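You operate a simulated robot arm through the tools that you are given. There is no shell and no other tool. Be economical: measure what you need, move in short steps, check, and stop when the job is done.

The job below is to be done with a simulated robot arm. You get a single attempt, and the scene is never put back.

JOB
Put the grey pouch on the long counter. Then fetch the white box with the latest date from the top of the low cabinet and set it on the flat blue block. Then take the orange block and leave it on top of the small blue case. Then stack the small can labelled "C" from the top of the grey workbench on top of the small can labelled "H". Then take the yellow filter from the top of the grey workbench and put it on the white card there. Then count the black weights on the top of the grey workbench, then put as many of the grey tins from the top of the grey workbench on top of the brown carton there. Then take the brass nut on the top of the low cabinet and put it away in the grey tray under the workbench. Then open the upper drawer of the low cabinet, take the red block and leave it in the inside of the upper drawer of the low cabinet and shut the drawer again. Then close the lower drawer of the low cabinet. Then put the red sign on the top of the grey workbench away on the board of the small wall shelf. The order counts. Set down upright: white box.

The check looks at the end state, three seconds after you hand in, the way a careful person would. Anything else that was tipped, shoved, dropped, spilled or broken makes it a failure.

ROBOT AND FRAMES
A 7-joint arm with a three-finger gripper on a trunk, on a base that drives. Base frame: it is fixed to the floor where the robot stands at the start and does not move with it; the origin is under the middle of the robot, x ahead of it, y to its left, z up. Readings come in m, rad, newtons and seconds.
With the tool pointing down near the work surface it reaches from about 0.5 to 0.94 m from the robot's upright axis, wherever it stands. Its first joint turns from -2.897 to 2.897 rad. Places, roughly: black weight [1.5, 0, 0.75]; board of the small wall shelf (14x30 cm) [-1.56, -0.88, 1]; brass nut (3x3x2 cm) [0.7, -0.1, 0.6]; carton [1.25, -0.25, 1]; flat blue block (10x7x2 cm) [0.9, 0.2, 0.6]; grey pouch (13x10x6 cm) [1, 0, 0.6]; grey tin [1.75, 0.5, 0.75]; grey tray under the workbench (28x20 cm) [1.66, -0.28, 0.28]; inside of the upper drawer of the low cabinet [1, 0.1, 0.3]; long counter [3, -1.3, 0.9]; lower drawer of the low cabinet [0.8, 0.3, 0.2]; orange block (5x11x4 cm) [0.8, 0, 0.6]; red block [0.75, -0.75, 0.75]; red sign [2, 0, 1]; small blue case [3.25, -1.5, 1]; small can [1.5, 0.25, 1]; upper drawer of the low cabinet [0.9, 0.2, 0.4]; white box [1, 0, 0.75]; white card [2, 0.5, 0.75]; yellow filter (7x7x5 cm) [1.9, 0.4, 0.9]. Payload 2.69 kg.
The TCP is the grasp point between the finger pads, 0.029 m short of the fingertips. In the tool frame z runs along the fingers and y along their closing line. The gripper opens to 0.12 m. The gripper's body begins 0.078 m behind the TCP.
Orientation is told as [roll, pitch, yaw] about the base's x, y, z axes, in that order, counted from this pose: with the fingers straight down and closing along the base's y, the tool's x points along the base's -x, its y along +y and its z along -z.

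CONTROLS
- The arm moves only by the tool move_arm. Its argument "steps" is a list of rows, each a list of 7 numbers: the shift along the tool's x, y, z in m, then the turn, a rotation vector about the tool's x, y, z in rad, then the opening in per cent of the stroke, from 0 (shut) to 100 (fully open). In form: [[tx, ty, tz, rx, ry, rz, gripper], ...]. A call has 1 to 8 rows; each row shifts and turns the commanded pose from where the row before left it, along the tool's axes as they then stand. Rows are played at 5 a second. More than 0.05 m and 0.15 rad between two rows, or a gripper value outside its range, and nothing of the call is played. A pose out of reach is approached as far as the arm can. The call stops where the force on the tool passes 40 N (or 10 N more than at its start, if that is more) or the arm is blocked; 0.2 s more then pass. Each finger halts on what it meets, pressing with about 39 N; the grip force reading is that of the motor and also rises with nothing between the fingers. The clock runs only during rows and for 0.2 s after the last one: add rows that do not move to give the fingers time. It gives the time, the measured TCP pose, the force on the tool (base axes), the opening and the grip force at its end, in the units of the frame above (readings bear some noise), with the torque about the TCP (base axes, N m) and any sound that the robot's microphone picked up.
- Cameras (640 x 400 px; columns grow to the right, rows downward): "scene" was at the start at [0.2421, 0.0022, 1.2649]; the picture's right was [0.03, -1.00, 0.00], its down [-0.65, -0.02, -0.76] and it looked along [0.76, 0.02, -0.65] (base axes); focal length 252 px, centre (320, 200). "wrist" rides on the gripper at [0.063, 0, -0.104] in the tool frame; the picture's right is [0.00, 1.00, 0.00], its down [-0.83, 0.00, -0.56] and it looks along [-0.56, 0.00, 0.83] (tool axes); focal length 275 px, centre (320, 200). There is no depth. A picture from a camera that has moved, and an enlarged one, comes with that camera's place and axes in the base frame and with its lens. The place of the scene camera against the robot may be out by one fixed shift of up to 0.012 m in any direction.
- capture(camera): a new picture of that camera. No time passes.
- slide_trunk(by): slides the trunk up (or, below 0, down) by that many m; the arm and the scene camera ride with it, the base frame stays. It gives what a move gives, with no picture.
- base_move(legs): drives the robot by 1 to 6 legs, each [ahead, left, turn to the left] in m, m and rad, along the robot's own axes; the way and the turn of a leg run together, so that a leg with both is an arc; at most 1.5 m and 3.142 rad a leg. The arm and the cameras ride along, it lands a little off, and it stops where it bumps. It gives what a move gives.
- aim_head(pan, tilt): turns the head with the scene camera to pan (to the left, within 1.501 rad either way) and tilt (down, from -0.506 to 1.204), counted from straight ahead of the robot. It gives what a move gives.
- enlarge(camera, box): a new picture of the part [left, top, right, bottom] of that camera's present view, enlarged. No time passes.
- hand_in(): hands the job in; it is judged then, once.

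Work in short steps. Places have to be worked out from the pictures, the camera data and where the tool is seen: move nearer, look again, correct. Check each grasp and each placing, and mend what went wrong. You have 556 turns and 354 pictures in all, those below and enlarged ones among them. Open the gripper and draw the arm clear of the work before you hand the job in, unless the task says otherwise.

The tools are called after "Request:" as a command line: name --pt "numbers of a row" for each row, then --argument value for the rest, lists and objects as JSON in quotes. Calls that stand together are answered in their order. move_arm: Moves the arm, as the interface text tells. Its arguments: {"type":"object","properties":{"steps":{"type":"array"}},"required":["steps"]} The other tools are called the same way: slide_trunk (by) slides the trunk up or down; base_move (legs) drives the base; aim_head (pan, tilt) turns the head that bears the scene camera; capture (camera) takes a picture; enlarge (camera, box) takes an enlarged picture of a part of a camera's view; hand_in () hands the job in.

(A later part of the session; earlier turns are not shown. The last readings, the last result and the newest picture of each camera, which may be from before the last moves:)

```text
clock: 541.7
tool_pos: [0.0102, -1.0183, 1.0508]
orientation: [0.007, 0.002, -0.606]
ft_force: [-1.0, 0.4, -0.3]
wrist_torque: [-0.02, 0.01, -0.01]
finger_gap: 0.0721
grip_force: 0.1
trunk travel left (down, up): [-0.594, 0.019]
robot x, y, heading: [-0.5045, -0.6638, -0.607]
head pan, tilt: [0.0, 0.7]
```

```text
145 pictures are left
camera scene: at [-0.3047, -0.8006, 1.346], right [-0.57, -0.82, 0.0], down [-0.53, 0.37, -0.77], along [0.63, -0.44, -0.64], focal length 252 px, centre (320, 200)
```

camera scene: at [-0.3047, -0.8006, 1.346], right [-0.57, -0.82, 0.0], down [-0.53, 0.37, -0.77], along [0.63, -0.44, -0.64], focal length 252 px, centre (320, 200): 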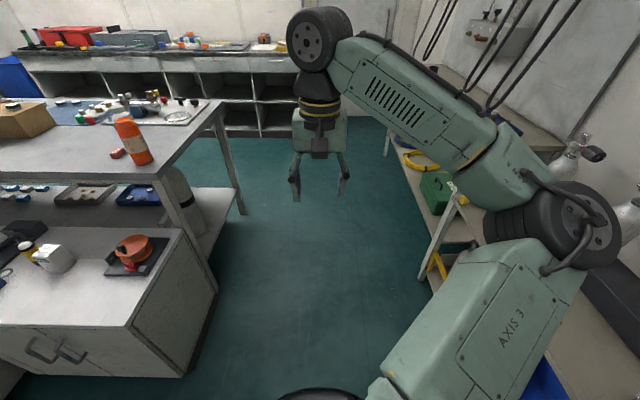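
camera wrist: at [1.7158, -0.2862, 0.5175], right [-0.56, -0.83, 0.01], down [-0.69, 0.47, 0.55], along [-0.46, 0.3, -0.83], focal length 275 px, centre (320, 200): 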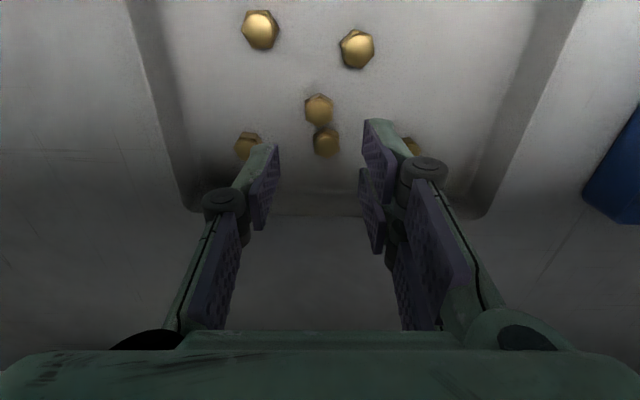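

Cabinet-top objects look undisturbed. I go to the drawers, standing a little further back.

Request:
base_move --legs '[[-0.1, 0.55, 0.005], [0, 0.52, 0]]'

Request:
slide_trunk --by -0.2

Request:
aim_head --pan 0.45 --tilt 0.8

Request:
capture --camera "scene"

```text
clock: 550.7
tool_pos: [0.5492, -0.0563, 1.0518]
orientation: [0.007, 0.003, -0.593]
ft_force: [0.5, 0.9, 0.9]
wrist_torque: [0.01, 0.01, 0.03]
finger_gap: 0.0722
grip_force: 0.0
trunk travel left (down, up): [-0.594, 0.019]
robot x, y, heading: [0.0279, 0.2926, -0.591]
head pan, tilt: [0.0, 0.7]
```

```text
clock: 552.9
tool_pos: [0.5489, -0.0546, 0.8524]
orientation: [0.008, 0.002, -0.593]
ft_force: [0.7, -0.2, 0.5]
wrist_torque: [-0.02, 0.01, 0.0]
finger_gap: 0.0721
grip_force: 0.0
trunk travel left (down, up): [-0.394, 0.219]
robot x, y, heading: [0.0289, 0.2945, -0.594]
head pan, tilt: [0.0, 0.7]
```

```text
clock: 553.8
tool_pos: [0.5491, -0.0544, 0.8516]
orientation: [0.007, 0.001, -0.593]
ft_force: [-0.3, -0.5, -0.4]
wrist_torque: [-0.02, -0.01, -0.01]
finger_gap: 0.0719
grip_force: 0.1
trunk travel left (down, up): [-0.394, 0.219]
robot x, y, heading: [0.0283, 0.2908, -0.596]
head pan, tilt: [0.45, 0.799]
```

```text
144 pictures are left
camera scene: at [0.2405, 0.1935, 1.1378], right [-0.14, -0.99, 0.0], down [-0.71, 0.1, -0.7], along [0.69, -0.1, -0.72], focal length 252 px, centre (320, 200)
```

scene: 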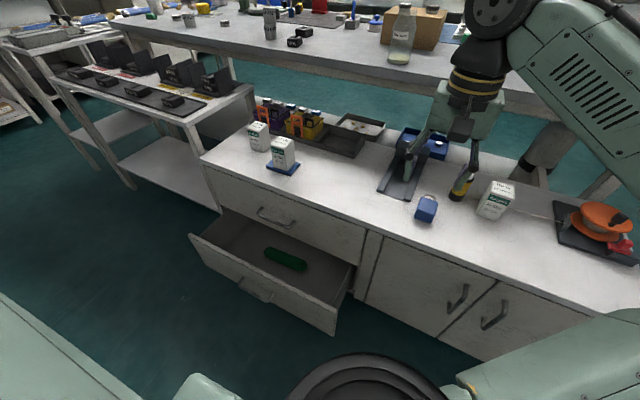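

I enlarge the upper drawer and its handle.

Request:
enlarge --camera "scene" --box '[190, 150, 390, 340]'

Request:
enlarge --camera "scene" --box '[245, 190, 315, 240]'

```text
2.11 times, centred on (290, 245) of scene
camera zoom: at [0.2405, 0.1935, 1.1378], right [-0.14, -0.99, 0.0], down [-0.71, 0.1, -0.7], along [0.69, -0.1, -0.72], focal length 530 px, centre (383, 105)
```

zoom: 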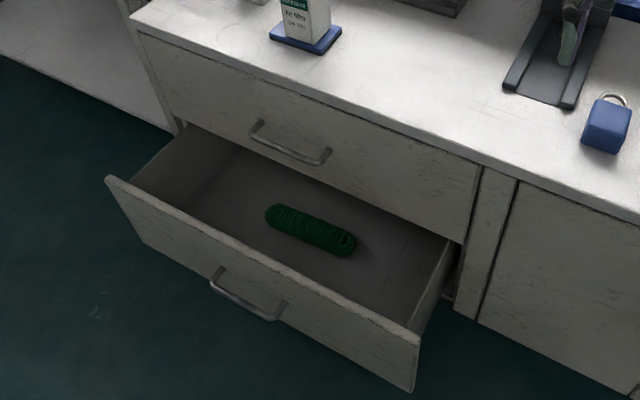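

```text
8.00 times, centred on (280, 215) of scene
camera zoom: at [0.2405, 0.1935, 1.1378], right [-0.14, -0.99, 0.0], down [-0.71, 0.1, -0.7], along [0.69, -0.1, -0.72], focal length 2014 px, centre (640, 80)
```

zoom: 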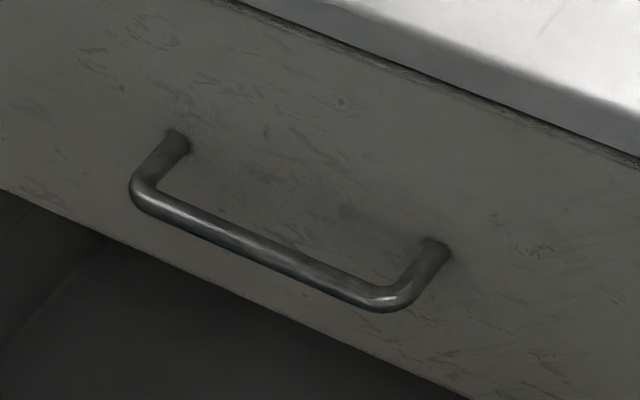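

Handle bar: d≈0.507, s≈0.611–0.744, z≈0.476, about 28 mm behind it free. I'll hook it with the fingers from above, slightly tilted. First I move left in front of the cabinet edge.

Request:
move_arm --pt "0.01 0.046 0 0 0 0.007 40" --pt "0 0.048 0 0 0 0 40" --pt "0 0.049 0 0 0 0 40" --pt "0 0.049 0 0 0 0 40" --pt "0 0.049 0 0 0 0 40" --pt "0 0.049 0 0 0 0 40" --pt "0 0.049 0 0 0 0 40" --pt "0 0.049 0 0 0 0 40"

Request:
move_arm --pt "0 0.025 0.04 0 -0.1 0 40" --pt "0 0 0.045 0 -0.1 0 40" --pt "0 0 0.045 0 -0.05 0 40"

Request:
capture --camera "scene"

Request:
capture --camera "wrist"

```text
clock: 555.6
tool_pos: [0.7603, 0.2709, 0.8539]
orientation: [0.008, 0.003, -0.599]
ft_force: [-1.0, -0.5, -0.2]
wrist_torque: [-0.01, 0.01, -0.01]
finger_gap: 0.0481
grip_force: 0.0
trunk travel left (down, up): [-0.394, 0.219]
robot x, y, heading: [0.03, 0.2886, -0.588]
head pan, tilt: [0.45, 0.799]
```

```text
clock: 556.4
tool_pos: [0.7857, 0.285, 0.7256]
orientation: [0.008, -0.248, -0.603]
ft_force: [0.4, -0.6, 0.1]
wrist_torque: [0.02, 0.02, -0.01]
finger_gap: 0.048
grip_force: 0.0
trunk travel left (down, up): [-0.394, 0.219]
robot x, y, heading: [0.0301, 0.2923, -0.596]
head pan, tilt: [0.45, 0.799]
```

```text
141 pictures are left
camera scene: at [0.2405, 0.1935, 1.1378], right [-0.14, -0.99, 0.0], down [-0.71, 0.1, -0.7], along [0.69, -0.1, -0.72], focal length 252 px, centre (320, 200)
```

scene: 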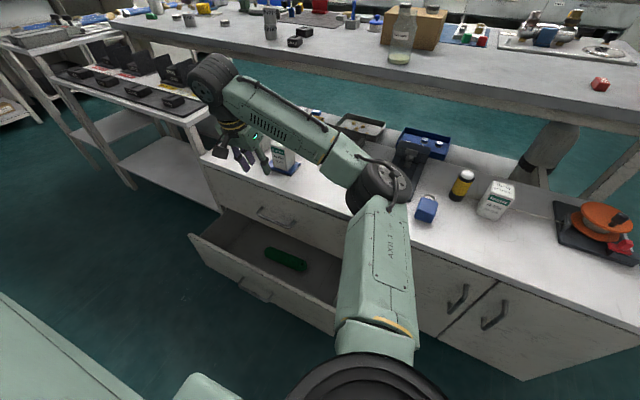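

```text
140 pictures are left
camera wrist: at [0.7138, 0.3338, 0.8105], right [0.56, 0.83, 0.01], down [0.55, -0.38, 0.74], along [0.62, -0.41, -0.67], focal length 275 px, centre (320, 200)
```

wrist: 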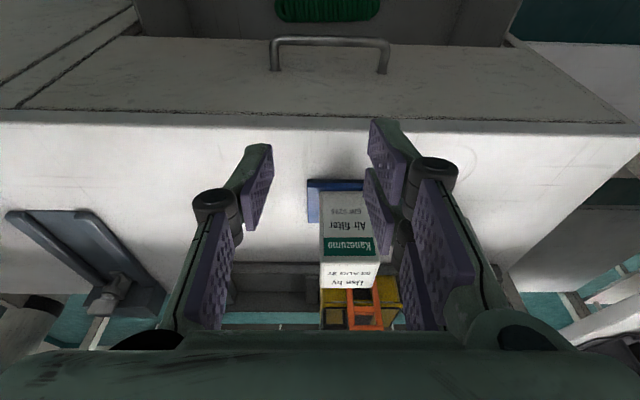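

I align (s +1.3 cm, back 2.5 cm) and approach along the tilted tool axis, stopping above the bar for a check.

Request:
move_arm --pt "0.025 0.013 0 0 0 0 40" --pt "0 0 0.05 0 0 0 40" --pt "0 0 0.05 0 0 0 40" --pt "0 0 0.05 0 0 0 40" --pt "0 0 0.015 0 0 0 40"

Request:
capture --camera "wrist"

Request:
enlarge --camera "scene" --box '[190, 120, 340, 260]'

```text
clock: 557.6
tool_pos: [0.8065, 0.2881, 0.5615]
orientation: [0.008, -0.247, -0.602]
ft_force: [-0.7, 0.0, -0.2]
wrist_torque: [-0.02, -0.02, 0.02]
finger_gap: 0.0479
grip_force: 0.2
trunk travel left (down, up): [-0.394, 0.219]
robot x, y, heading: [0.0293, 0.2937, -0.591]
head pan, tilt: [0.45, 0.799]
```

```text
139 pictures are left
camera wrist: at [0.7341, 0.3375, 0.647], right [0.56, 0.83, 0.01], down [0.55, -0.38, 0.74], along [0.62, -0.41, -0.67], focal length 275 px, centre (320, 200)
```

wrist: 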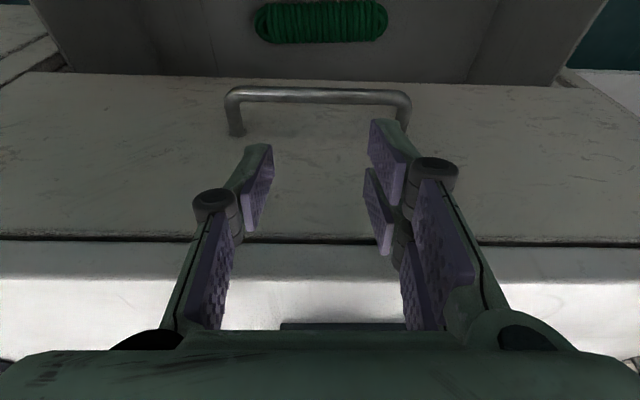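

```text
2.86 times, centred on (265, 190) of scene
camera zoom: at [0.2406, 0.1935, 1.1378], right [-0.14, -0.99, 0.0], down [-0.71, 0.1, -0.7], along [0.69, -0.1, -0.72], focal length 720 px, centre (477, 229)
```

zoom: 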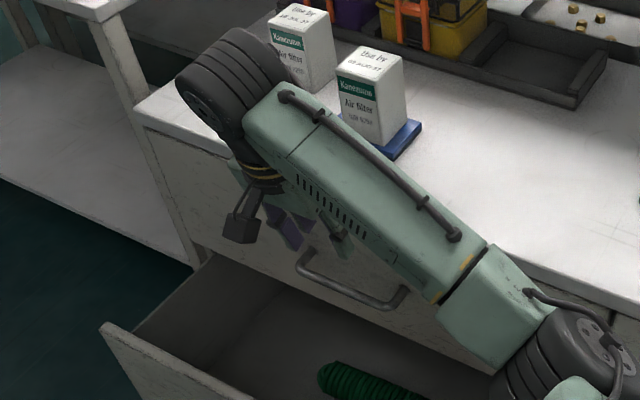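

Better triangulated from the two wrist views: bar at d≈0.514, z≈0.455, drawer front ≈0.55. I slide in behind the bar in small steps, watching the force.

Request:
move_arm --pt "-0.005 0 0.04 0 0 0 40" --pt "0 0 0.03 0 0 0 40" --pt "0 0 0 0 0 0 40"

Request:
capture --camera "wrist"

```text
clock: 558.4
tool_pos: [0.8254, 0.2758, 0.4931]
orientation: [0.01, -0.249, -0.602]
ft_force: [0.0, 0.1, 0.5]
wrist_torque: [0.01, 0.02, -0.01]
finger_gap: 0.0481
grip_force: 0.0
trunk travel left (down, up): [-0.394, 0.219]
robot x, y, heading: [0.026, 0.2899, -0.594]
head pan, tilt: [0.45, 0.799]
```

```text
137 pictures are left
camera wrist: at [0.7529, 0.3243, 0.5787], right [0.56, 0.83, 0.01], down [0.55, -0.38, 0.74], along [0.62, -0.41, -0.67], focal length 275 px, centre (320, 200)
```

wrist: 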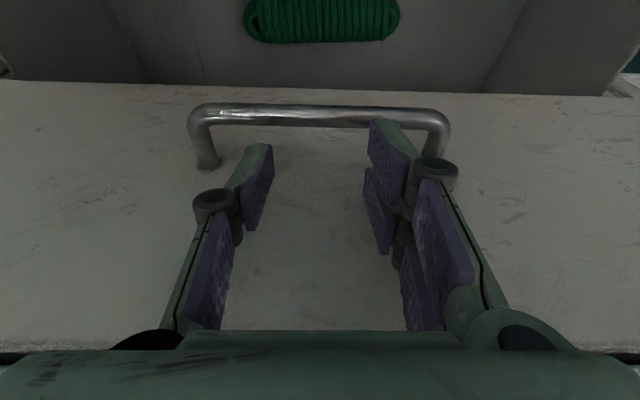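

The fingertips go in between bar and drawer front. I continue 2.5 cm.

Request:
move_arm --pt "0 0 0.013 0 0 0 40" --pt "0 0 0.012 0 0 0 40" --pt "0 0 0 0 0 0 40"

Request:
capture --camera "wrist"

```text
clock: 559.2
tool_pos: [0.8319, 0.2766, 0.4732]
orientation: [0.017, -0.252, -0.598]
ft_force: [-10.2, 19.3, 29.8]
wrist_torque: [1.39, -0.37, 0.49]
finger_gap: 0.0645
grip_force: 9.6
trunk travel left (down, up): [-0.394, 0.219]
robot x, y, heading: [0.0272, 0.2919, -0.591]
head pan, tilt: [0.45, 0.799]
```

```text
136 pictures are left
camera wrist: at [0.7575, 0.3235, 0.5589], right [0.56, 0.83, 0.01], down [0.55, -0.38, 0.75], along [0.62, -0.41, -0.67], focal length 275 px, centre (320, 200)
```

wrist: 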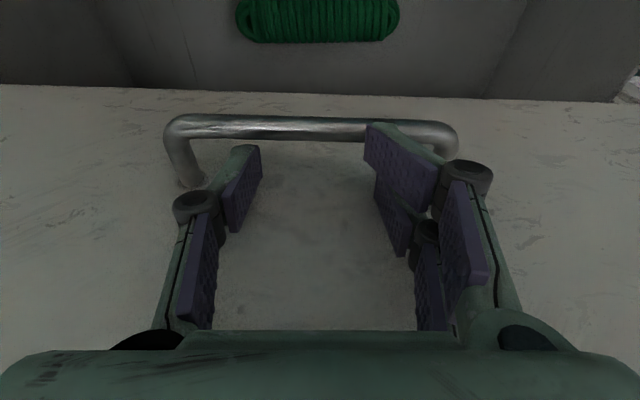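

The right finger landed on the bar. I back off and look closely at the finger shapes.

Request:
move_arm --pt "0 0 -0.03 0 0 0 40" --pt "0 0 -0.04 0 0 0 40" --pt "0 0 0 0 0 0 40"

Request:
enlarge --camera "wrist" --box '[160, 80, 520, 340]'

Request:
enlarge --camera "scene" --box '[200, 140, 310, 240]'

```text
clock: 560.0
tool_pos: [0.8141, 0.2794, 0.5376]
orientation: [0.008, -0.246, -0.603]
ft_force: [-0.5, -0.3, 0.0]
wrist_torque: [-0.02, 0.01, 0.0]
finger_gap: 0.048
grip_force: 0.0
trunk travel left (down, up): [-0.394, 0.219]
robot x, y, heading: [0.0261, 0.2927, -0.591]
head pan, tilt: [0.45, 0.799]
```

```text
1.54 times, centred on (340, 210) of wrist
camera zoom: at [0.7419, 0.3281, 0.6237], right [0.56, 0.83, 0.01], down [0.55, -0.38, 0.74], along [0.62, -0.41, -0.67], focal length 424 px, centre (289, 185)
```

zoom: 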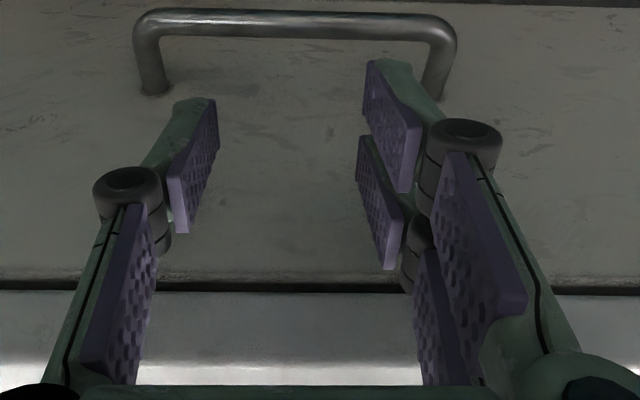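

```text
4.00 times, centred on (255, 190) of scene
camera zoom: at [0.2404, 0.1934, 1.1377], right [-0.14, -0.99, 0.0], down [-0.71, 0.1, -0.7], along [0.69, -0.1, -0.72], focal length 1007 px, centre (580, 240)
```

zoom: 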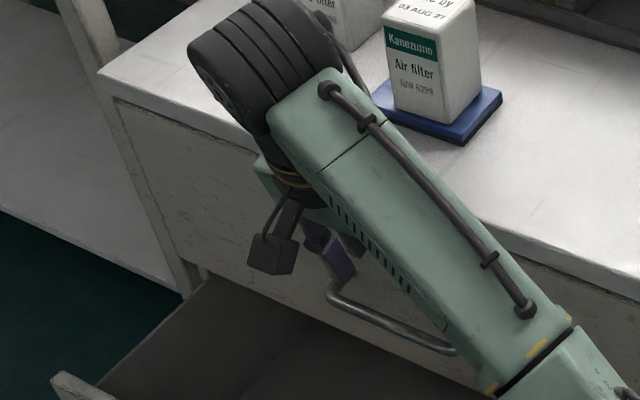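

The gripper's knuckles are wider than the fingers; at 40 % they hit the handle's leg. I close to about 8 % and try again, same line.

Request:
move_arm --pt "0 -0.006 0 0 0 0 8" --pt "0 0 0 0 0 0 8" --pt "0 0 0.03 0 0 0 8" --pt "0 0 0.015 0 0 0 8" --pt "0 0 0 0 0 0 8"

Request:
capture --camera "wrist"

```text
clock: 561.2
tool_pos: [0.8219, 0.2689, 0.4934]
orientation: [0.009, -0.248, -0.602]
ft_force: [-0.4, 0.8, -0.4]
wrist_torque: [0.02, -0.02, 0.02]
finger_gap: 0.0098
grip_force: 0.0
trunk travel left (down, up): [-0.394, 0.219]
robot x, y, heading: [0.0296, 0.2929, -0.596]
head pan, tilt: [0.45, 0.799]
```

```text
133 pictures are left
camera wrist: at [0.7493, 0.3175, 0.5791], right [0.56, 0.83, 0.01], down [0.55, -0.38, 0.74], along [0.62, -0.41, -0.67], focal length 275 px, centre (320, 200)
```

wrist: 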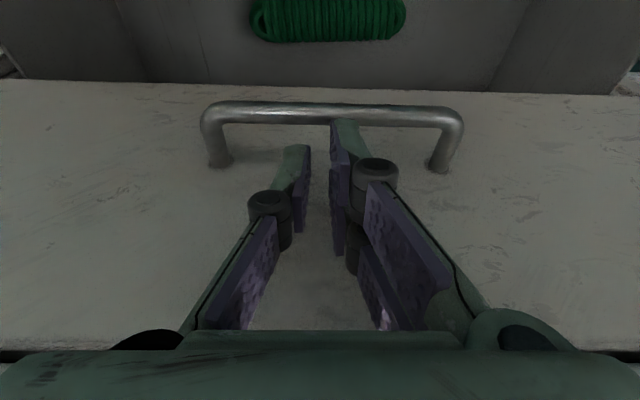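

The right side carries two prongs, so a hook doesn't fit. Better to grip the bar: I withdraw, back up a little, turn the tool by −90° and tilt it 0.7 rad so that the fingers straddle the bar.

Request:
move_arm --pt "0 0 -0.05 0 0 0 20" --pt "0 0 -0.05 0 0 0 20" --pt "0 0 -0.05 0 0.1 0 20" --pt "0.02 0 -0.04 0 0.148 0 20"

Request:
base_move --legs '[[-0.08, 0, 0]]'

Request:
move_arm --pt "0 0 0 0 0 -0.15 20" --pt "0 0 0 0 0 -0.15 20" --pt "0 0 0 0 0 -0.15 20" --pt "0 0 0 0 0 -0.15 20" --pt "0 0 0 0 0 -0.15 20" --pt "0 0 0 0 0 -0.15 20" --pt "0 0 0 0 0 -0.15 20" --pt "0 0 0 0 0 -0.15 20"

Request:
move_arm --pt "0 0 0 0 0 -0.13 20" --pt "0 0 0 0 0 -0.12 20" --pt "0 0 0 0 0 -0.12 20"

```text
clock: 562.2
tool_pos: [0.7703, 0.3066, 0.6746]
orientation: [0.007, 0.002, -0.602]
ft_force: [0.5, -0.5, 0.1]
wrist_torque: [0.03, -0.03, 0.02]
finger_gap: 0.024
grip_force: 0.1
trunk travel left (down, up): [-0.394, 0.219]
robot x, y, heading: [0.0288, 0.2945, -0.597]
head pan, tilt: [0.45, 0.799]
```

```text
clock: 563.3
tool_pos: [0.704, 0.3494, 0.6756]
orientation: [0.007, -0.001, -0.6]
ft_force: [-0.3, 0.1, 0.3]
wrist_torque: [-0.02, 0.0, 0.01]
finger_gap: 0.0238
grip_force: 0.0
trunk travel left (down, up): [-0.394, 0.219]
robot x, y, heading: [-0.0365, 0.3368, -0.593]
head pan, tilt: [0.45, 0.799]
```

```text
clock: 565.1
tool_pos: [0.7044, 0.3496, 0.675]
orientation: [0.004, -0.007, 0.599]
ft_force: [0.4, -0.5, 0.5]
wrist_torque: [-0.03, 0.0, 0.01]
finger_gap: 0.0239
grip_force: 0.1
trunk travel left (down, up): [-0.394, 0.219]
robot x, y, heading: [-0.0386, 0.3363, -0.596]
head pan, tilt: [0.45, 0.799]
```

```text
clock: 565.9
tool_pos: [0.7047, 0.3494, 0.6742]
orientation: [0.002, -0.007, 0.971]
ft_force: [0.6, 0.5, 0.1]
wrist_torque: [-0.03, 0.01, 0.02]
finger_gap: 0.0239
grip_force: 0.0
trunk travel left (down, up): [-0.394, 0.219]
robot x, y, heading: [-0.039, 0.3356, -0.597]
head pan, tilt: [0.45, 0.799]
```

Now the tilt (fingers towards the cabinet).

Request:
move_arm --pt "0 0 0 0.14 0 0 20" --pt "0 0 0 0.14 0 0 20" --pt "0 0 0 0.14 0 0 20" --pt "0 0 0 0.14 0 0 20" --pt "0 0 0 0.14 0 0 20"

Request:
capture --camera "scene"

Request:
capture --camera "wrist"

```text
clock: 567.1
tool_pos: [0.7041, 0.3496, 0.6741]
orientation: [-0.701, -0.008, 0.968]
ft_force: [-0.4, 0.1, 0.1]
wrist_torque: [0.0, 0.03, -0.02]
finger_gap: 0.0239
grip_force: 0.0
trunk travel left (down, up): [-0.394, 0.219]
robot x, y, heading: [-0.0349, 0.3384, -0.594]
head pan, tilt: [0.45, 0.799]
```

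```text
132 pictures are left
camera scene: at [0.1744, 0.2379, 1.1378], right [-0.14, -0.99, 0.0], down [-0.71, 0.1, -0.7], along [0.69, -0.1, -0.72], focal length 252 px, centre (320, 200)
```

scene: 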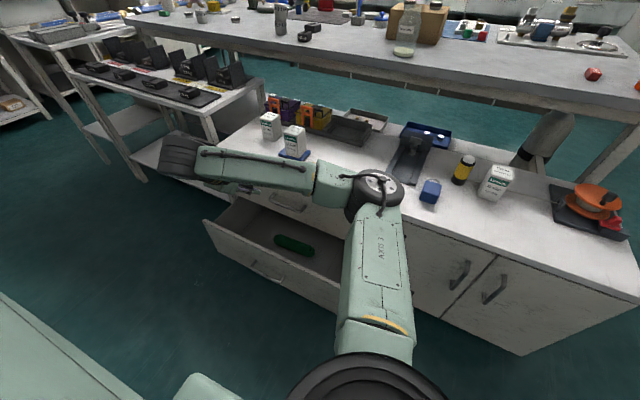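

```text
131 pictures are left
camera wrist: at [0.612, 0.3352, 0.7539], right [-0.63, 0.43, -0.65], down [0.17, 0.89, 0.43], along [0.76, 0.16, -0.63], focal length 275 px, centre (320, 200)
```

wrist: 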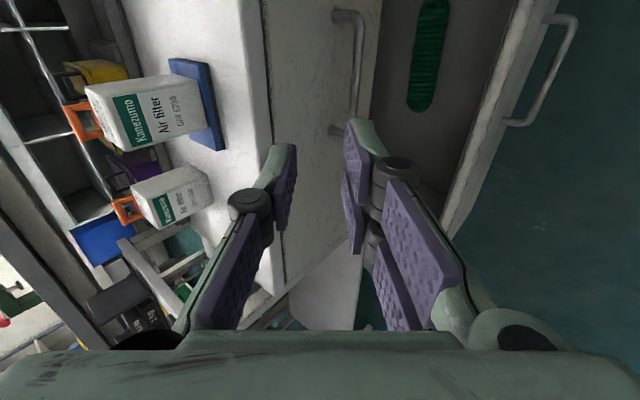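

The fingers point at the handle. I shift 4.3 cm along the closing axis to line up with the bar and advance, stopping short for a check.

Request:
move_arm --pt "0 0.043 0 0 0 0 30" --pt "0 0 0.05 0 0 0 30" --pt "0 0 0.05 0 0 0 30" --pt "0 0 0.05 0 0 0 30" --pt "0 0 0.03 0 0 0 30"

Request:
capture --camera "wrist"

Request:
capture --camera "scene"

```text
clock: 568.3
tool_pos: [0.7742, 0.3023, 0.5078]
orientation: [-0.7, -0.005, 0.967]
ft_force: [1.4, 0.0, 1.0]
wrist_torque: [0.0, 0.02, -0.02]
finger_gap: 0.0361
grip_force: 0.1
trunk travel left (down, up): [-0.394, 0.219]
robot x, y, heading: [-0.034, 0.3403, -0.596]
head pan, tilt: [0.45, 0.799]
```

```text
130 pictures are left
camera wrist: at [0.6826, 0.2878, 0.5887], right [-0.63, 0.43, -0.64], down [0.17, 0.89, 0.43], along [0.76, 0.16, -0.63], focal length 275 px, centre (320, 200)
```

wrist: 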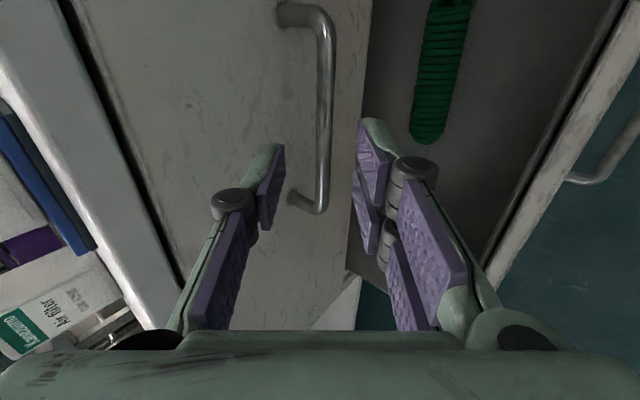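

```text
129 pictures are left
camera scene: at [0.1744, 0.2379, 1.1378], right [-0.14, -0.99, 0.0], down [-0.71, 0.1, -0.7], along [0.69, -0.1, -0.72], focal length 252 px, centre (320, 200)
```

scene: 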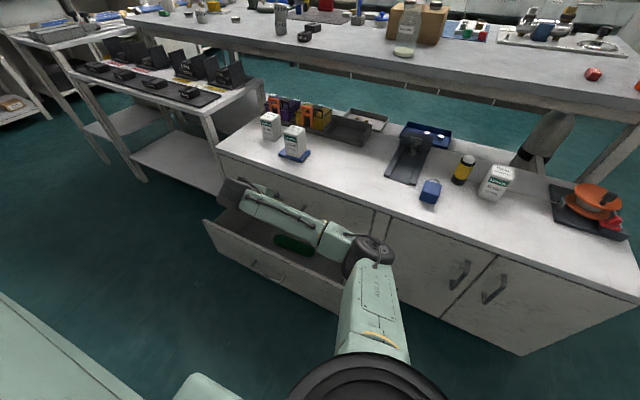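

The bar (d 0.511, z 0.455) lies between the fingers. I advance the last 5.5 cm with a 24 % opening, watching the force.

Request:
move_arm --pt "0 0.001 0.02 0 0 0 24" --pt "0 0 0.02 0 0 0 24" --pt "0 0 0.01 0 0 0 24" --pt "0 0 0 0 0 0 24"

Request:
capture --camera "wrist"

```text
clock: 569.3
tool_pos: [0.798, 0.2852, 0.4711]
orientation: [-0.699, -0.007, 0.969]
ft_force: [0.9, 0.8, 0.0]
wrist_torque: [-0.02, 0.0, 0.02]
finger_gap: 0.0293
grip_force: 0.0
trunk travel left (down, up): [-0.394, 0.219]
robot x, y, heading: [-0.0387, 0.3364, -0.592]
head pan, tilt: [0.45, 0.799]
```

```text
128 pictures are left
camera wrist: at [0.7074, 0.2711, 0.5504], right [-0.63, 0.43, -0.64], down [0.17, 0.89, 0.43], along [0.76, 0.16, -0.63], focal length 275 px, centre (320, 200)
```

wrist: 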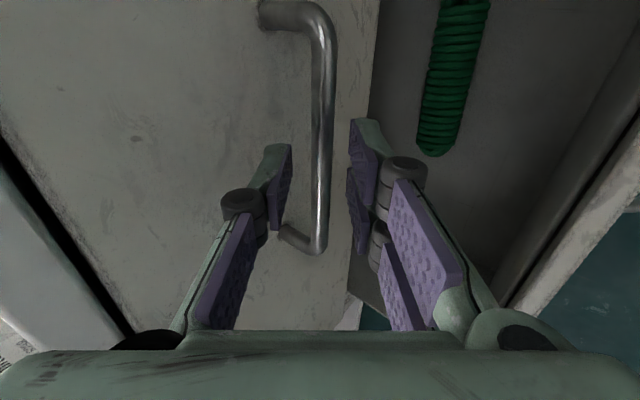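

The bar is well inside the grip. I advance 5 mm more and close.

Request:
move_arm --pt "0 0 0.005 0 0 0 24" --pt "0 0 0 0 0 0 5" --pt "0 0 0 0 0 0 2" --pt "0 0 0 0 0 0 2"

```text
clock: 570.3
tool_pos: [0.8017, 0.2843, 0.4661]
orientation: [-0.698, -0.006, 0.97]
ft_force: [-6.9, 3.7, -0.1]
wrist_torque: [0.08, 0.2, -0.13]
finger_gap: 0.0059
grip_force: 3.1
trunk travel left (down, up): [-0.394, 0.219]
robot x, y, heading: [-0.0376, 0.3406, -0.594]
head pan, tilt: [0.45, 0.799]
```

Request:
move_arm --pt "0 0 0 0 0 0 0" --pt "0 0 0 0 0 0 0" --pt "0 0 0 0 0 0 0"

Request:
capture --camera "wrist"

```text
clock: 571.1
tool_pos: [0.8024, 0.2843, 0.4692]
orientation: [-0.701, -0.009, 0.966]
ft_force: [0.5, 1.1, 7.4]
wrist_torque: [-0.18, -0.03, 0.04]
finger_gap: 0.0
grip_force: 28.4
trunk travel left (down, up): [-0.394, 0.219]
robot x, y, heading: [-0.0347, 0.3421, -0.599]
head pan, tilt: [0.45, 0.799]
```

```text
127 pictures are left
camera wrist: at [0.7104, 0.2694, 0.5482], right [-0.63, 0.43, -0.65], down [0.17, 0.89, 0.43], along [0.76, 0.16, -0.63], focal length 275 px, centre (320, 200)
```

wrist: 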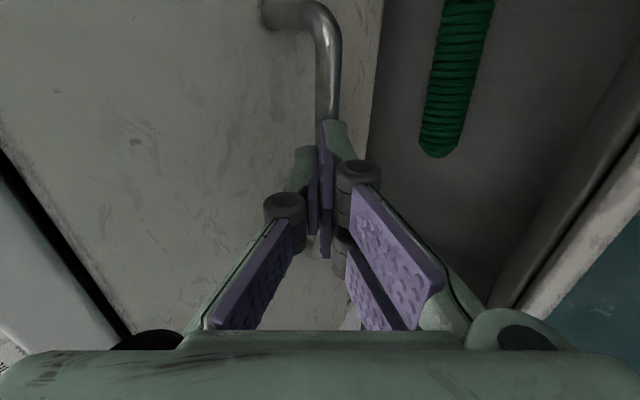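

The fingertips slipped off the bar; I must go deeper. I open again and advance 1.5 cm further, watching the force.

Request:
move_arm --pt "0 0 -0.015 0 0 0 0" --pt "0 0 0 0 0 0 24" --pt "0 0 0 0 0 0 24" --pt "0 0 0.015 0 0 0 24" --pt "0 0 0.007 0 0 0 24" --pt "0 0 0 0 0 0 24"

Request:
capture --camera "wrist"

```text
clock: 572.5
tool_pos: [0.8054, 0.2828, 0.4611]
orientation: [-0.701, -0.005, 0.969]
ft_force: [0.3, 0.3, 0.5]
wrist_torque: [0.01, 0.01, -0.01]
finger_gap: 0.0289
grip_force: 0.0
trunk travel left (down, up): [-0.394, 0.219]
robot x, y, heading: [-0.0355, 0.3343, -0.589]
head pan, tilt: [0.45, 0.799]
```

```text
126 pictures are left
camera wrist: at [0.7129, 0.2685, 0.5408], right [-0.63, 0.43, -0.64], down [0.17, 0.89, 0.43], along [0.76, 0.16, -0.63], focal length 275 px, centre (320, 200)
```

wrist: 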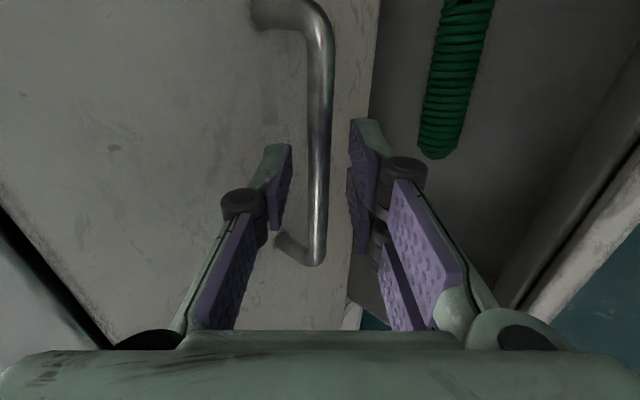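

Re-computed: the bar is about 3 cm beyond the TCP, i.e. right at the tips. I advance 1.8 cm more.

Request:
move_arm --pt "0 0 0.006 0 0 0 24" --pt "0 0 0.006 0 0 0 24" --pt "0 0 0.006 0 0 0 24" --pt "0 0 0 0 0 0 24"

Request:
move_arm --pt "0 0 0 0 0 0 10" --pt "0 0 0 0 0 0 0" --pt "0 0 0 0 0 0 0" --pt "0 0 0 0 0 0 0"

Request:
capture --camera "wrist"

```text
clock: 573.5
tool_pos: [0.8151, 0.276, 0.4477]
orientation: [-0.7, -0.007, 0.97]
ft_force: [-0.5, 0.1, 0.3]
wrist_torque: [-0.01, -0.01, 0.03]
finger_gap: 0.0289
grip_force: 0.0
trunk travel left (down, up): [-0.394, 0.219]
robot x, y, heading: [-0.0377, 0.3386, -0.594]
head pan, tilt: [0.45, 0.799]
```

```text
clock: 574.5
tool_pos: [0.8145, 0.2756, 0.4482]
orientation: [-0.698, -0.008, 0.968]
ft_force: [-1.4, 0.8, -2.1]
wrist_torque: [0.45, -0.33, -0.68]
finger_gap: 0.011
grip_force: 37.7
trunk travel left (down, up): [-0.394, 0.219]
robot x, y, heading: [-0.0334, 0.333, -0.592]
head pan, tilt: [0.45, 0.799]
```

```text
125 pictures are left
camera wrist: at [0.723, 0.2617, 0.5267], right [-0.63, 0.44, -0.64], down [0.17, 0.89, 0.43], along [0.76, 0.16, -0.63], focal length 275 px, centre (320, 200)
```

wrist: 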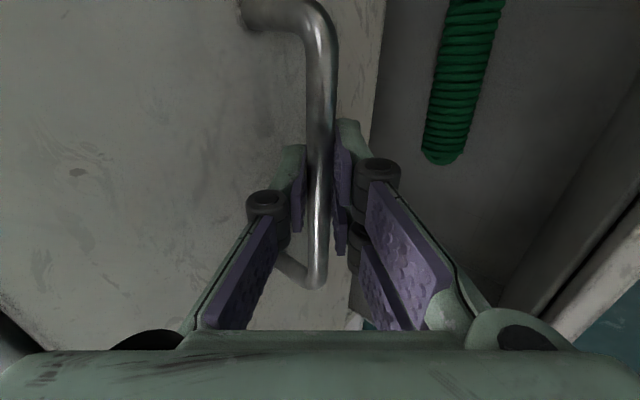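

The bar is gripped (11 mm). I pull by backing the base, first 5 cm.

Request:
base_move --legs '[[-0.05, 0, 0]]'

Request:
capture --camera "scene"

```text
clock: 575.4
tool_pos: [0.7742, 0.305, 0.447]
orientation: [-0.699, -0.009, 0.974]
ft_force: [9.8, 14.7, -2.8]
wrist_torque: [0.53, -0.32, -0.77]
finger_gap: 0.0109
grip_force: 38.5
trunk travel left (down, up): [-0.394, 0.219]
robot x, y, heading: [-0.0809, 0.3663, -0.593]
head pan, tilt: [0.45, 0.799]
```

```text
124 pictures are left
camera scene: at [0.1338, 0.2658, 1.1377], right [-0.14, -0.99, 0.0], down [-0.71, 0.1, -0.7], along [0.69, -0.1, -0.72], focal length 252 px, centre (320, 200)
```

scene: 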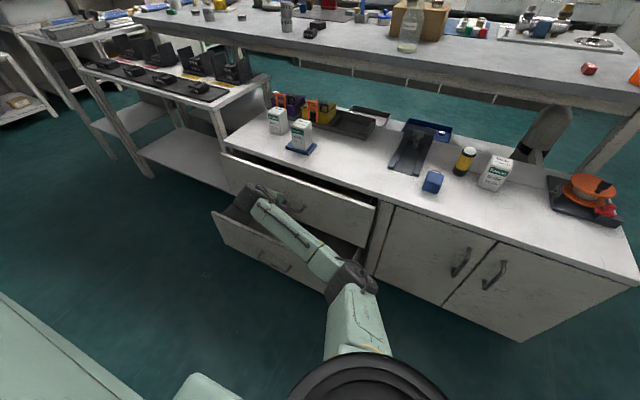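

The drawer opens. I continue the pull by 0.17 m.

Request:
base_move --legs '[[-0.1, 0, 0], [-0.08, 0, 0]]'

Request:
capture --camera "scene"

```text
clock: 577.2
tool_pos: [0.6262, 0.409, 0.4472]
orientation: [-0.699, -0.014, 0.976]
ft_force: [17.9, 27.4, -3.6]
wrist_torque: [0.71, -0.48, -0.6]
finger_gap: 0.0108
grip_force: 38.2
trunk travel left (down, up): [-0.394, 0.219]
robot x, y, heading: [-0.2237, 0.465, -0.593]
head pan, tilt: [0.45, 0.799]
```

```text
123 pictures are left
camera scene: at [-0.0152, 0.3668, 1.1377], right [-0.14, -0.99, 0.0], down [-0.71, 0.1, -0.7], along [0.69, -0.1, -0.72], focal length 252 px, centre (320, 200)
```

scene: 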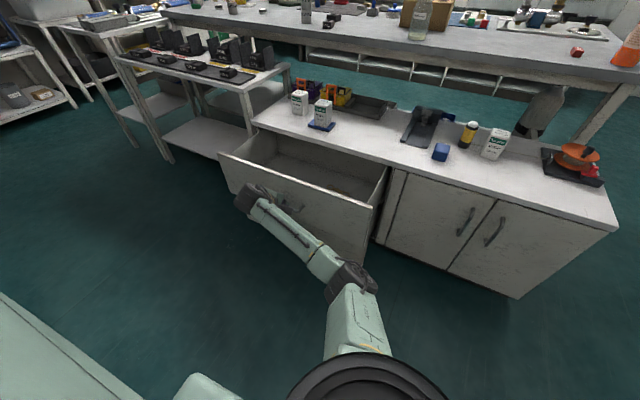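

The upper drawer is open by about 0.23 m. I release the bar and withdraw.

Request:
move_arm --pt "0 0 0 0 0 0 15" --pt "0 0 0 0 0 0 24" --pt "0 0 -0.02 0 0 0 24" --pt "0 0 -0.04 0 0 0 24" --pt "0 0 -0.05 0 0 0 24" --pt "0 0 -0.05 0 0 0 24"

Request:
capture --camera "scene"

```text
clock: 578.6
tool_pos: [0.5398, 0.4625, 0.5721]
orientation: [-0.699, -0.015, 0.976]
ft_force: [0.1, 0.3, 0.0]
wrist_torque: [0.0, 0.01, -0.02]
finger_gap: 0.0287
grip_force: 0.0
trunk travel left (down, up): [-0.394, 0.219]
robot x, y, heading: [-0.2251, 0.4664, -0.592]
head pan, tilt: [0.45, 0.799]
```

```text
122 pictures are left
camera scene: at [-0.0158, 0.3666, 1.1377], right [-0.14, -0.99, 0.0], down [-0.71, 0.1, -0.7], along [0.69, -0.1, -0.72], focal length 252 px, centre (320, 200)
```

scene: 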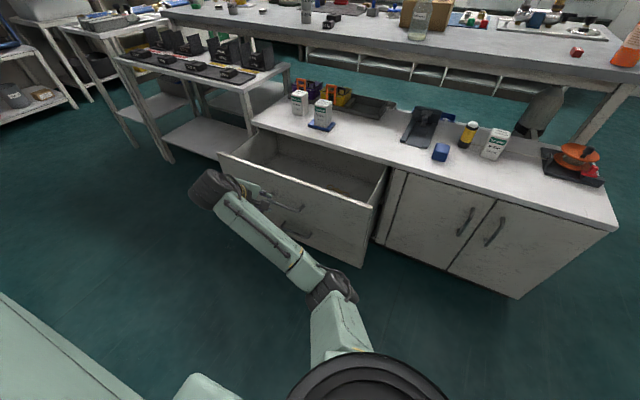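

I untilt, raise, and turn the tool back to its canonical orientation.

Request:
move_arm --pt "0 0 0 -0.14 0 0 40" --pt "0 0 0 -0.14 0 0 40" --pt "0 0 0 -0.14 0 0 40" --pt "0 0 0 -0.14 0 0 60" --pt "0 0 0 -0.14 0 0 60" --pt "0 0 -0.05 0 0 0 60" --pt "0 0 -0.05 0 0 0 60" --pt "0 0 -0.05 0 0 0 60"

Request:
move_arm --pt "0.02 -0.02 -0.03 0 0 0.14 60" --pt "0.02 -0.02 -0.03 0 0 0.14 60" --pt "0.02 -0.02 -0.03 0 0 0.14 60" --pt "0.02 -0.02 0 0 0 0.14 60" --pt "0.02 0 0 0 0 0.14 60" --pt "0.02 0 0 0 0 0.14 60" --pt "0 0 0 0 0 0.14 60" --pt "0 0 0 0 0 0.14 60"

Request:
move_arm --pt "0 -0.04 0 0 0 0.15 60" --pt "0 -0.04 0 0 0 0.15 60" --pt "0 -0.04 0 0 0 0.15 60" --pt "0 -0.04 0 0 0 0 60"

Request:
capture --camera "scene"

```text
clock: 580.4
tool_pos: [0.5392, 0.4641, 0.7211]
orientation: [0.0, -0.013, 0.979]
ft_force: [-0.5, -0.8, 0.0]
wrist_torque: [-0.05, 0.01, 0.01]
finger_gap: 0.0721
grip_force: 0.2
trunk travel left (down, up): [-0.394, 0.219]
robot x, y, heading: [-0.2289, 0.4643, -0.593]
head pan, tilt: [0.45, 0.799]
```

```text
clock: 582.2
tool_pos: [0.4973, 0.3363, 0.8081]
orientation: [0.013, -0.006, -0.145]
ft_force: [0.2, 0.0, -0.5]
wrist_torque: [0.03, -0.02, 0.05]
finger_gap: 0.0718
grip_force: 0.0
trunk travel left (down, up): [-0.394, 0.219]
robot x, y, heading: [-0.2256, 0.4678, -0.595]
head pan, tilt: [0.45, 0.799]
```

```text
clock: 583.2
tool_pos: [0.4409, 0.1874, 0.8066]
orientation: [0.015, 0.002, -0.591]
ft_force: [0.4, -0.5, 0.0]
wrist_torque: [-0.02, 0.01, 0.01]
finger_gap: 0.0716
grip_force: 0.0
trunk travel left (down, up): [-0.394, 0.219]
robot x, y, heading: [-0.2251, 0.4697, -0.595]
head pan, tilt: [0.45, 0.799]
```

```text
121 pictures are left
camera scene: at [-0.0158, 0.3666, 1.1377], right [-0.14, -0.99, 0.0], down [-0.71, 0.1, -0.7], along [0.69, -0.1, -0.72], focal length 252 px, centre (320, 200)
```

scene: 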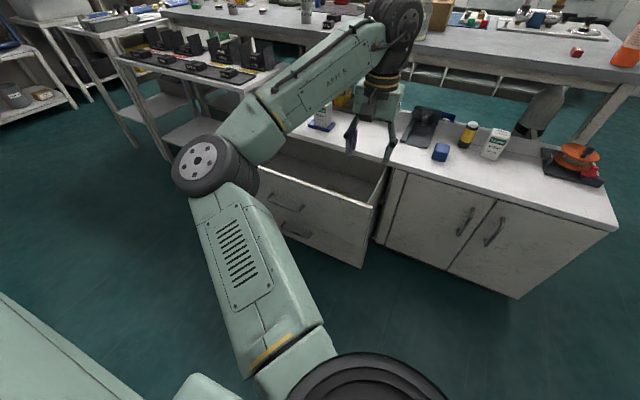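

The arm has flipped to an elbow-left posture; that should do as well. I raise the trunk and drive to the right part of the cabinet to reach the red block.

Request:
slide_trunk --by 0.21

Request:
move_arm --pt "0 -0.04 -0.02 0 0 0 80" --pt "0 -0.04 -0.02 0 0 0 80" --pt "0.02 -0.04 0 0 0 0 80" --pt "0.03 -0.02 0 0 0 0 80"

Request:
base_move --legs '[[0, -0.36, 0], [0.45, 0, 0]]'

Request:
aim_head --pan 0.0 --tilt 0.6

Request:
capture --camera "scene"

```text
clock: 585.4
tool_pos: [0.4407, 0.1891, 1.0166]
orientation: [0.014, 0.0, -0.592]
ft_force: [0.4, 0.6, 0.2]
wrist_torque: [-0.01, 0.01, -0.03]
finger_gap: 0.0719
grip_force: 0.0
trunk travel left (down, up): [-0.604, 0.009]
robot x, y, heading: [-0.2255, 0.4689, -0.594]
head pan, tilt: [0.45, 0.799]
```

```text
clock: 586.4
tool_pos: [0.3197, 0.1019, 1.0535]
orientation: [0.015, -0.001, -0.59]
ft_force: [-1.5, 0.4, 0.0]
wrist_torque: [0.01, 0.01, -0.01]
finger_gap: 0.0957
grip_force: 0.1
trunk travel left (down, up): [-0.604, 0.009]
robot x, y, heading: [-0.2242, 0.4685, -0.593]
head pan, tilt: [0.45, 0.799]
```

```text
clock: 592.1
tool_pos: [0.4891, -0.4428, 1.0532]
orientation: [0.015, 0.0, -0.588]
ft_force: [0.6, 0.2, 0.2]
wrist_torque: [0.0, 0.0, 0.0]
finger_gap: 0.0961
grip_force: 0.0
trunk travel left (down, up): [-0.604, 0.009]
robot x, y, heading: [-0.0591, -0.0807, -0.588]
head pan, tilt: [0.45, 0.799]
```

```text
clock: 593.0
tool_pos: [0.4888, -0.4417, 1.0535]
orientation: [0.016, -0.002, -0.588]
ft_force: [0.1, -0.4, 0.5]
wrist_torque: [-0.03, 0.0, 0.01]
finger_gap: 0.0961
grip_force: 0.0
trunk travel left (down, up): [-0.604, 0.009]
robot x, y, heading: [-0.0586, -0.0827, -0.593]
head pan, tilt: [0.0, 0.6]
```

```text
120 pictures are left
camera scene: at [0.1452, -0.2167, 1.3646], right [-0.56, -0.83, 0.0], down [-0.47, 0.31, -0.82], along [0.69, -0.46, -0.57], focal length 252 px, centre (320, 200)
```

scene: 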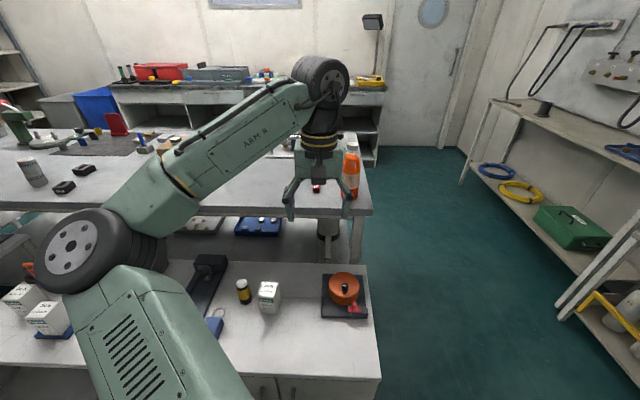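

I move 0.2 m ahead and look down at the red block with the wrist camera.

Request:
base_move --legs '[[0.2, 0.01, 0]]'

Request:
capture --camera "wrist"

Request:
capture --camera "scene"

```text
clock: 594.6
tool_pos: [0.6591, -0.5425, 1.0531]
orientation: [0.016, 0.0, -0.586]
ft_force: [0.4, -0.9, 0.0]
wrist_torque: [0.05, 0.04, 0.02]
finger_gap: 0.0962
grip_force: 0.2
trunk travel left (down, up): [-0.604, 0.009]
robot x, y, heading: [0.1105, -0.178, -0.592]
head pan, tilt: [0.0, 0.6]
```

```text
119 pictures are left
camera wrist: at [0.6046, -0.5089, 1.1574], right [0.55, 0.84, 0.01], down [0.69, -0.46, 0.56], along [0.47, -0.3, -0.83], focal length 275 px, centre (320, 200)
```

wrist: 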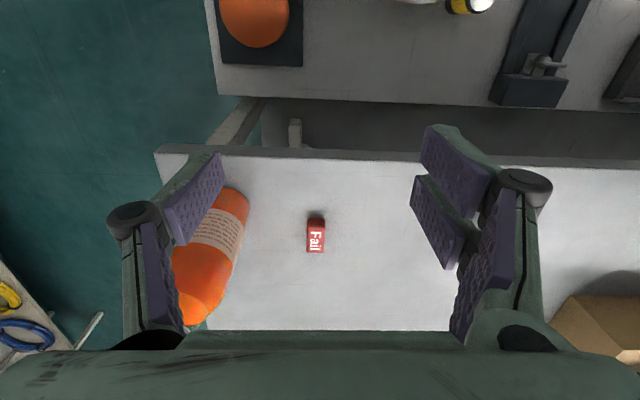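

```text
118 pictures are left
camera scene: at [0.3146, -0.3175, 1.3644], right [-0.56, -0.83, 0.0], down [-0.47, 0.31, -0.82], along [0.69, -0.46, -0.57], focal length 252 px, centre (320, 200)
```

scene: 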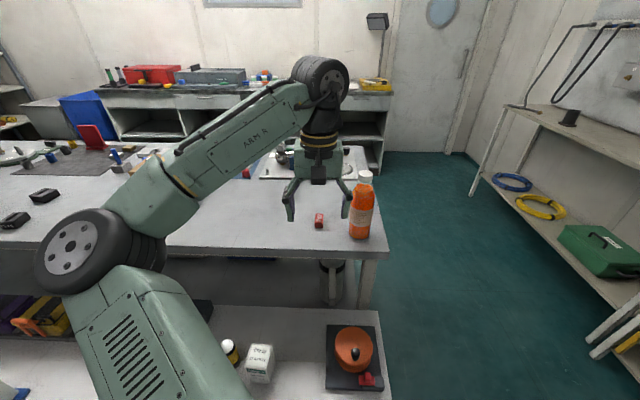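

Red block top at about (1.031, −0.082). I extend over it, with a 50 % opening, lowering part way.

Request:
move_arm --pt "-0.04 -0.002 0.01 0 0 0 60" --pt "-0.045 -0.002 0.01 0 0 0 50" --pt "-0.045 -0.002 0.01 0 0 0 50" --pt "-0.045 0 0.015 0 0 0 50" --pt "0 0 0.045 0 0 0 50"

Request:
capture --camera "wrist"

Request:
capture --camera "scene"

```text
clock: 595.8
tool_pos: [0.8001, -0.6447, 0.9629]
orientation: [0.015, -0.002, -0.585]
ft_force: [-0.3, 0.2, 0.0]
wrist_torque: [0.01, 0.03, 0.01]
finger_gap: 0.06
grip_force: 0.0
trunk travel left (down, up): [-0.604, 0.009]
robot x, y, heading: [0.1093, -0.1799, -0.587]
head pan, tilt: [0.0, 0.6]
```

```text
117 pictures are left
camera wrist: at [0.7451, -0.6107, 1.0678], right [0.55, 0.84, 0.02], down [0.69, -0.46, 0.56], along [0.47, -0.3, -0.83], focal length 275 px, centre (320, 200)
```

wrist: 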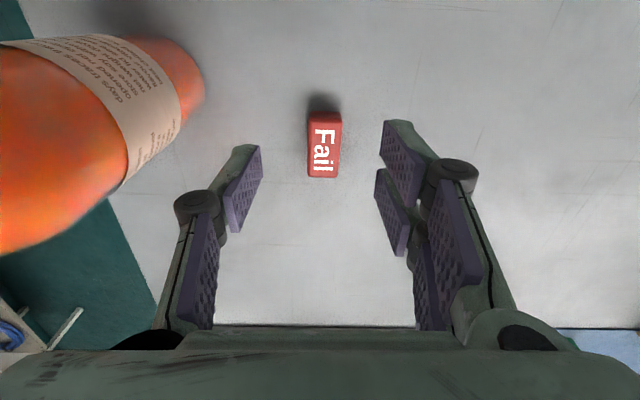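

```text
116 pictures are left
camera scene: at [0.3144, -0.3172, 1.3646], right [-0.56, -0.83, 0.0], down [-0.47, 0.31, -0.82], along [0.69, -0.46, -0.57], focal length 252 px, centre (320, 200)
```

scene: 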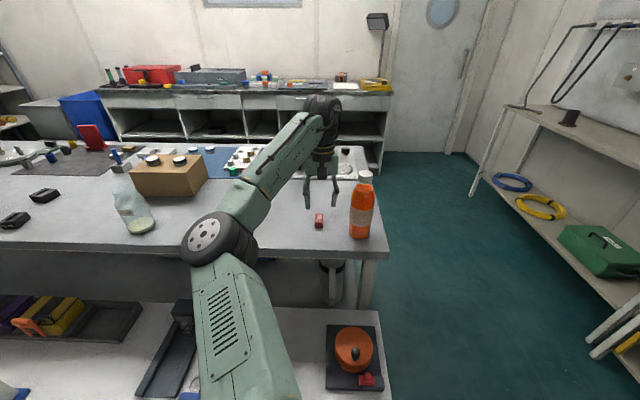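

I correct 1.6 cm ahead and descend to grip.

Request:
move_arm --pt "-0.016 0.003 0 0 0 0 50" --pt "0 0 0.04 0 0 0 50" --pt "0 0 0.03 0 0 0 50" --pt "0 0 0.006 0 0 0 50" --pt "0 0 0 0 0 0 50"

Request:
capture --camera "wrist"

```text
clock: 597.0
tool_pos: [0.8173, -0.6497, 0.8873]
orientation: [0.016, -0.001, -0.586]
ft_force: [0.5, 1.1, -0.3]
wrist_torque: [0.04, -0.04, 0.0]
finger_gap: 0.0601
grip_force: 0.1
trunk travel left (down, up): [-0.604, 0.009]
robot x, y, heading: [0.1106, -0.1859, -0.585]
head pan, tilt: [0.0, 0.6]
```

```text
115 pictures are left
camera wrist: at [0.763, -0.6154, 0.9922], right [0.55, 0.84, 0.02], down [0.69, -0.46, 0.56], along [0.47, -0.3, -0.83], focal length 275 px, centre (320, 200)
```

wrist: 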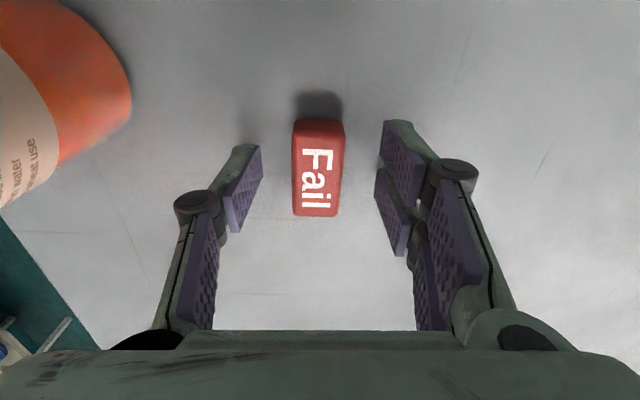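

Centred. I close and lift.

Request:
move_arm --pt "0 0 0 0 0 0 25" --pt "0 0 0 0 0 0 8" --pt "0 0 0 0 0 0 8" --pt "0 0 0 0 0 0 8"

Request:
move_arm --pt "0 0 -0.03 0 0 0 8" --pt "0 0 -0.04 0 0 0 8" --pt "0.03 0 -0.03 0 0 0 8" --pt "0.045 0 -0.015 0 0 0 8" --pt "0.045 0 0 0 0 0 8" --pt "0.045 0 0 0 0 0 8" --pt "0.045 0 0 0 0 0 8"

Request:
capture --camera "wrist"

```text
clock: 598.0
tool_pos: [0.8179, -0.6491, 0.8881]
orientation: [0.015, -0.003, -0.587]
ft_force: [-1.7, 0.5, -0.1]
wrist_torque: [0.01, -0.01, -0.01]
finger_gap: 0.025
grip_force: 31.5
trunk travel left (down, up): [-0.604, 0.009]
robot x, y, heading: [0.1104, -0.1785, -0.587]
head pan, tilt: [0.0, 0.6]
```

```text
clock: 599.6
tool_pos: [0.6432, -0.5346, 1.0014]
orientation: [0.017, -0.002, -0.586]
ft_force: [-0.4, 0.4, -0.4]
wrist_torque: [-0.02, 0.01, 0.02]
finger_gap: 0.0247
grip_force: 38.7
trunk travel left (down, up): [-0.604, 0.009]
robot x, y, heading: [0.1077, -0.1805, -0.592]
head pan, tilt: [0.0, 0.6]
```

```text
114 pictures are left
camera wrist: at [0.5878, -0.501, 1.1066], right [0.55, 0.84, 0.02], down [0.69, -0.46, 0.56], along [0.47, -0.3, -0.83], focal length 275 px, centre (320, 200)
```

wrist: 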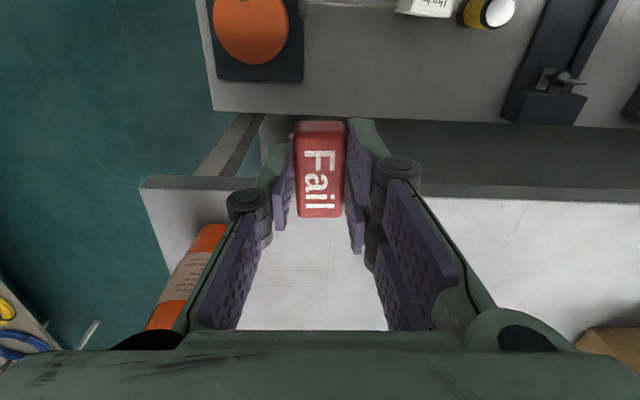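

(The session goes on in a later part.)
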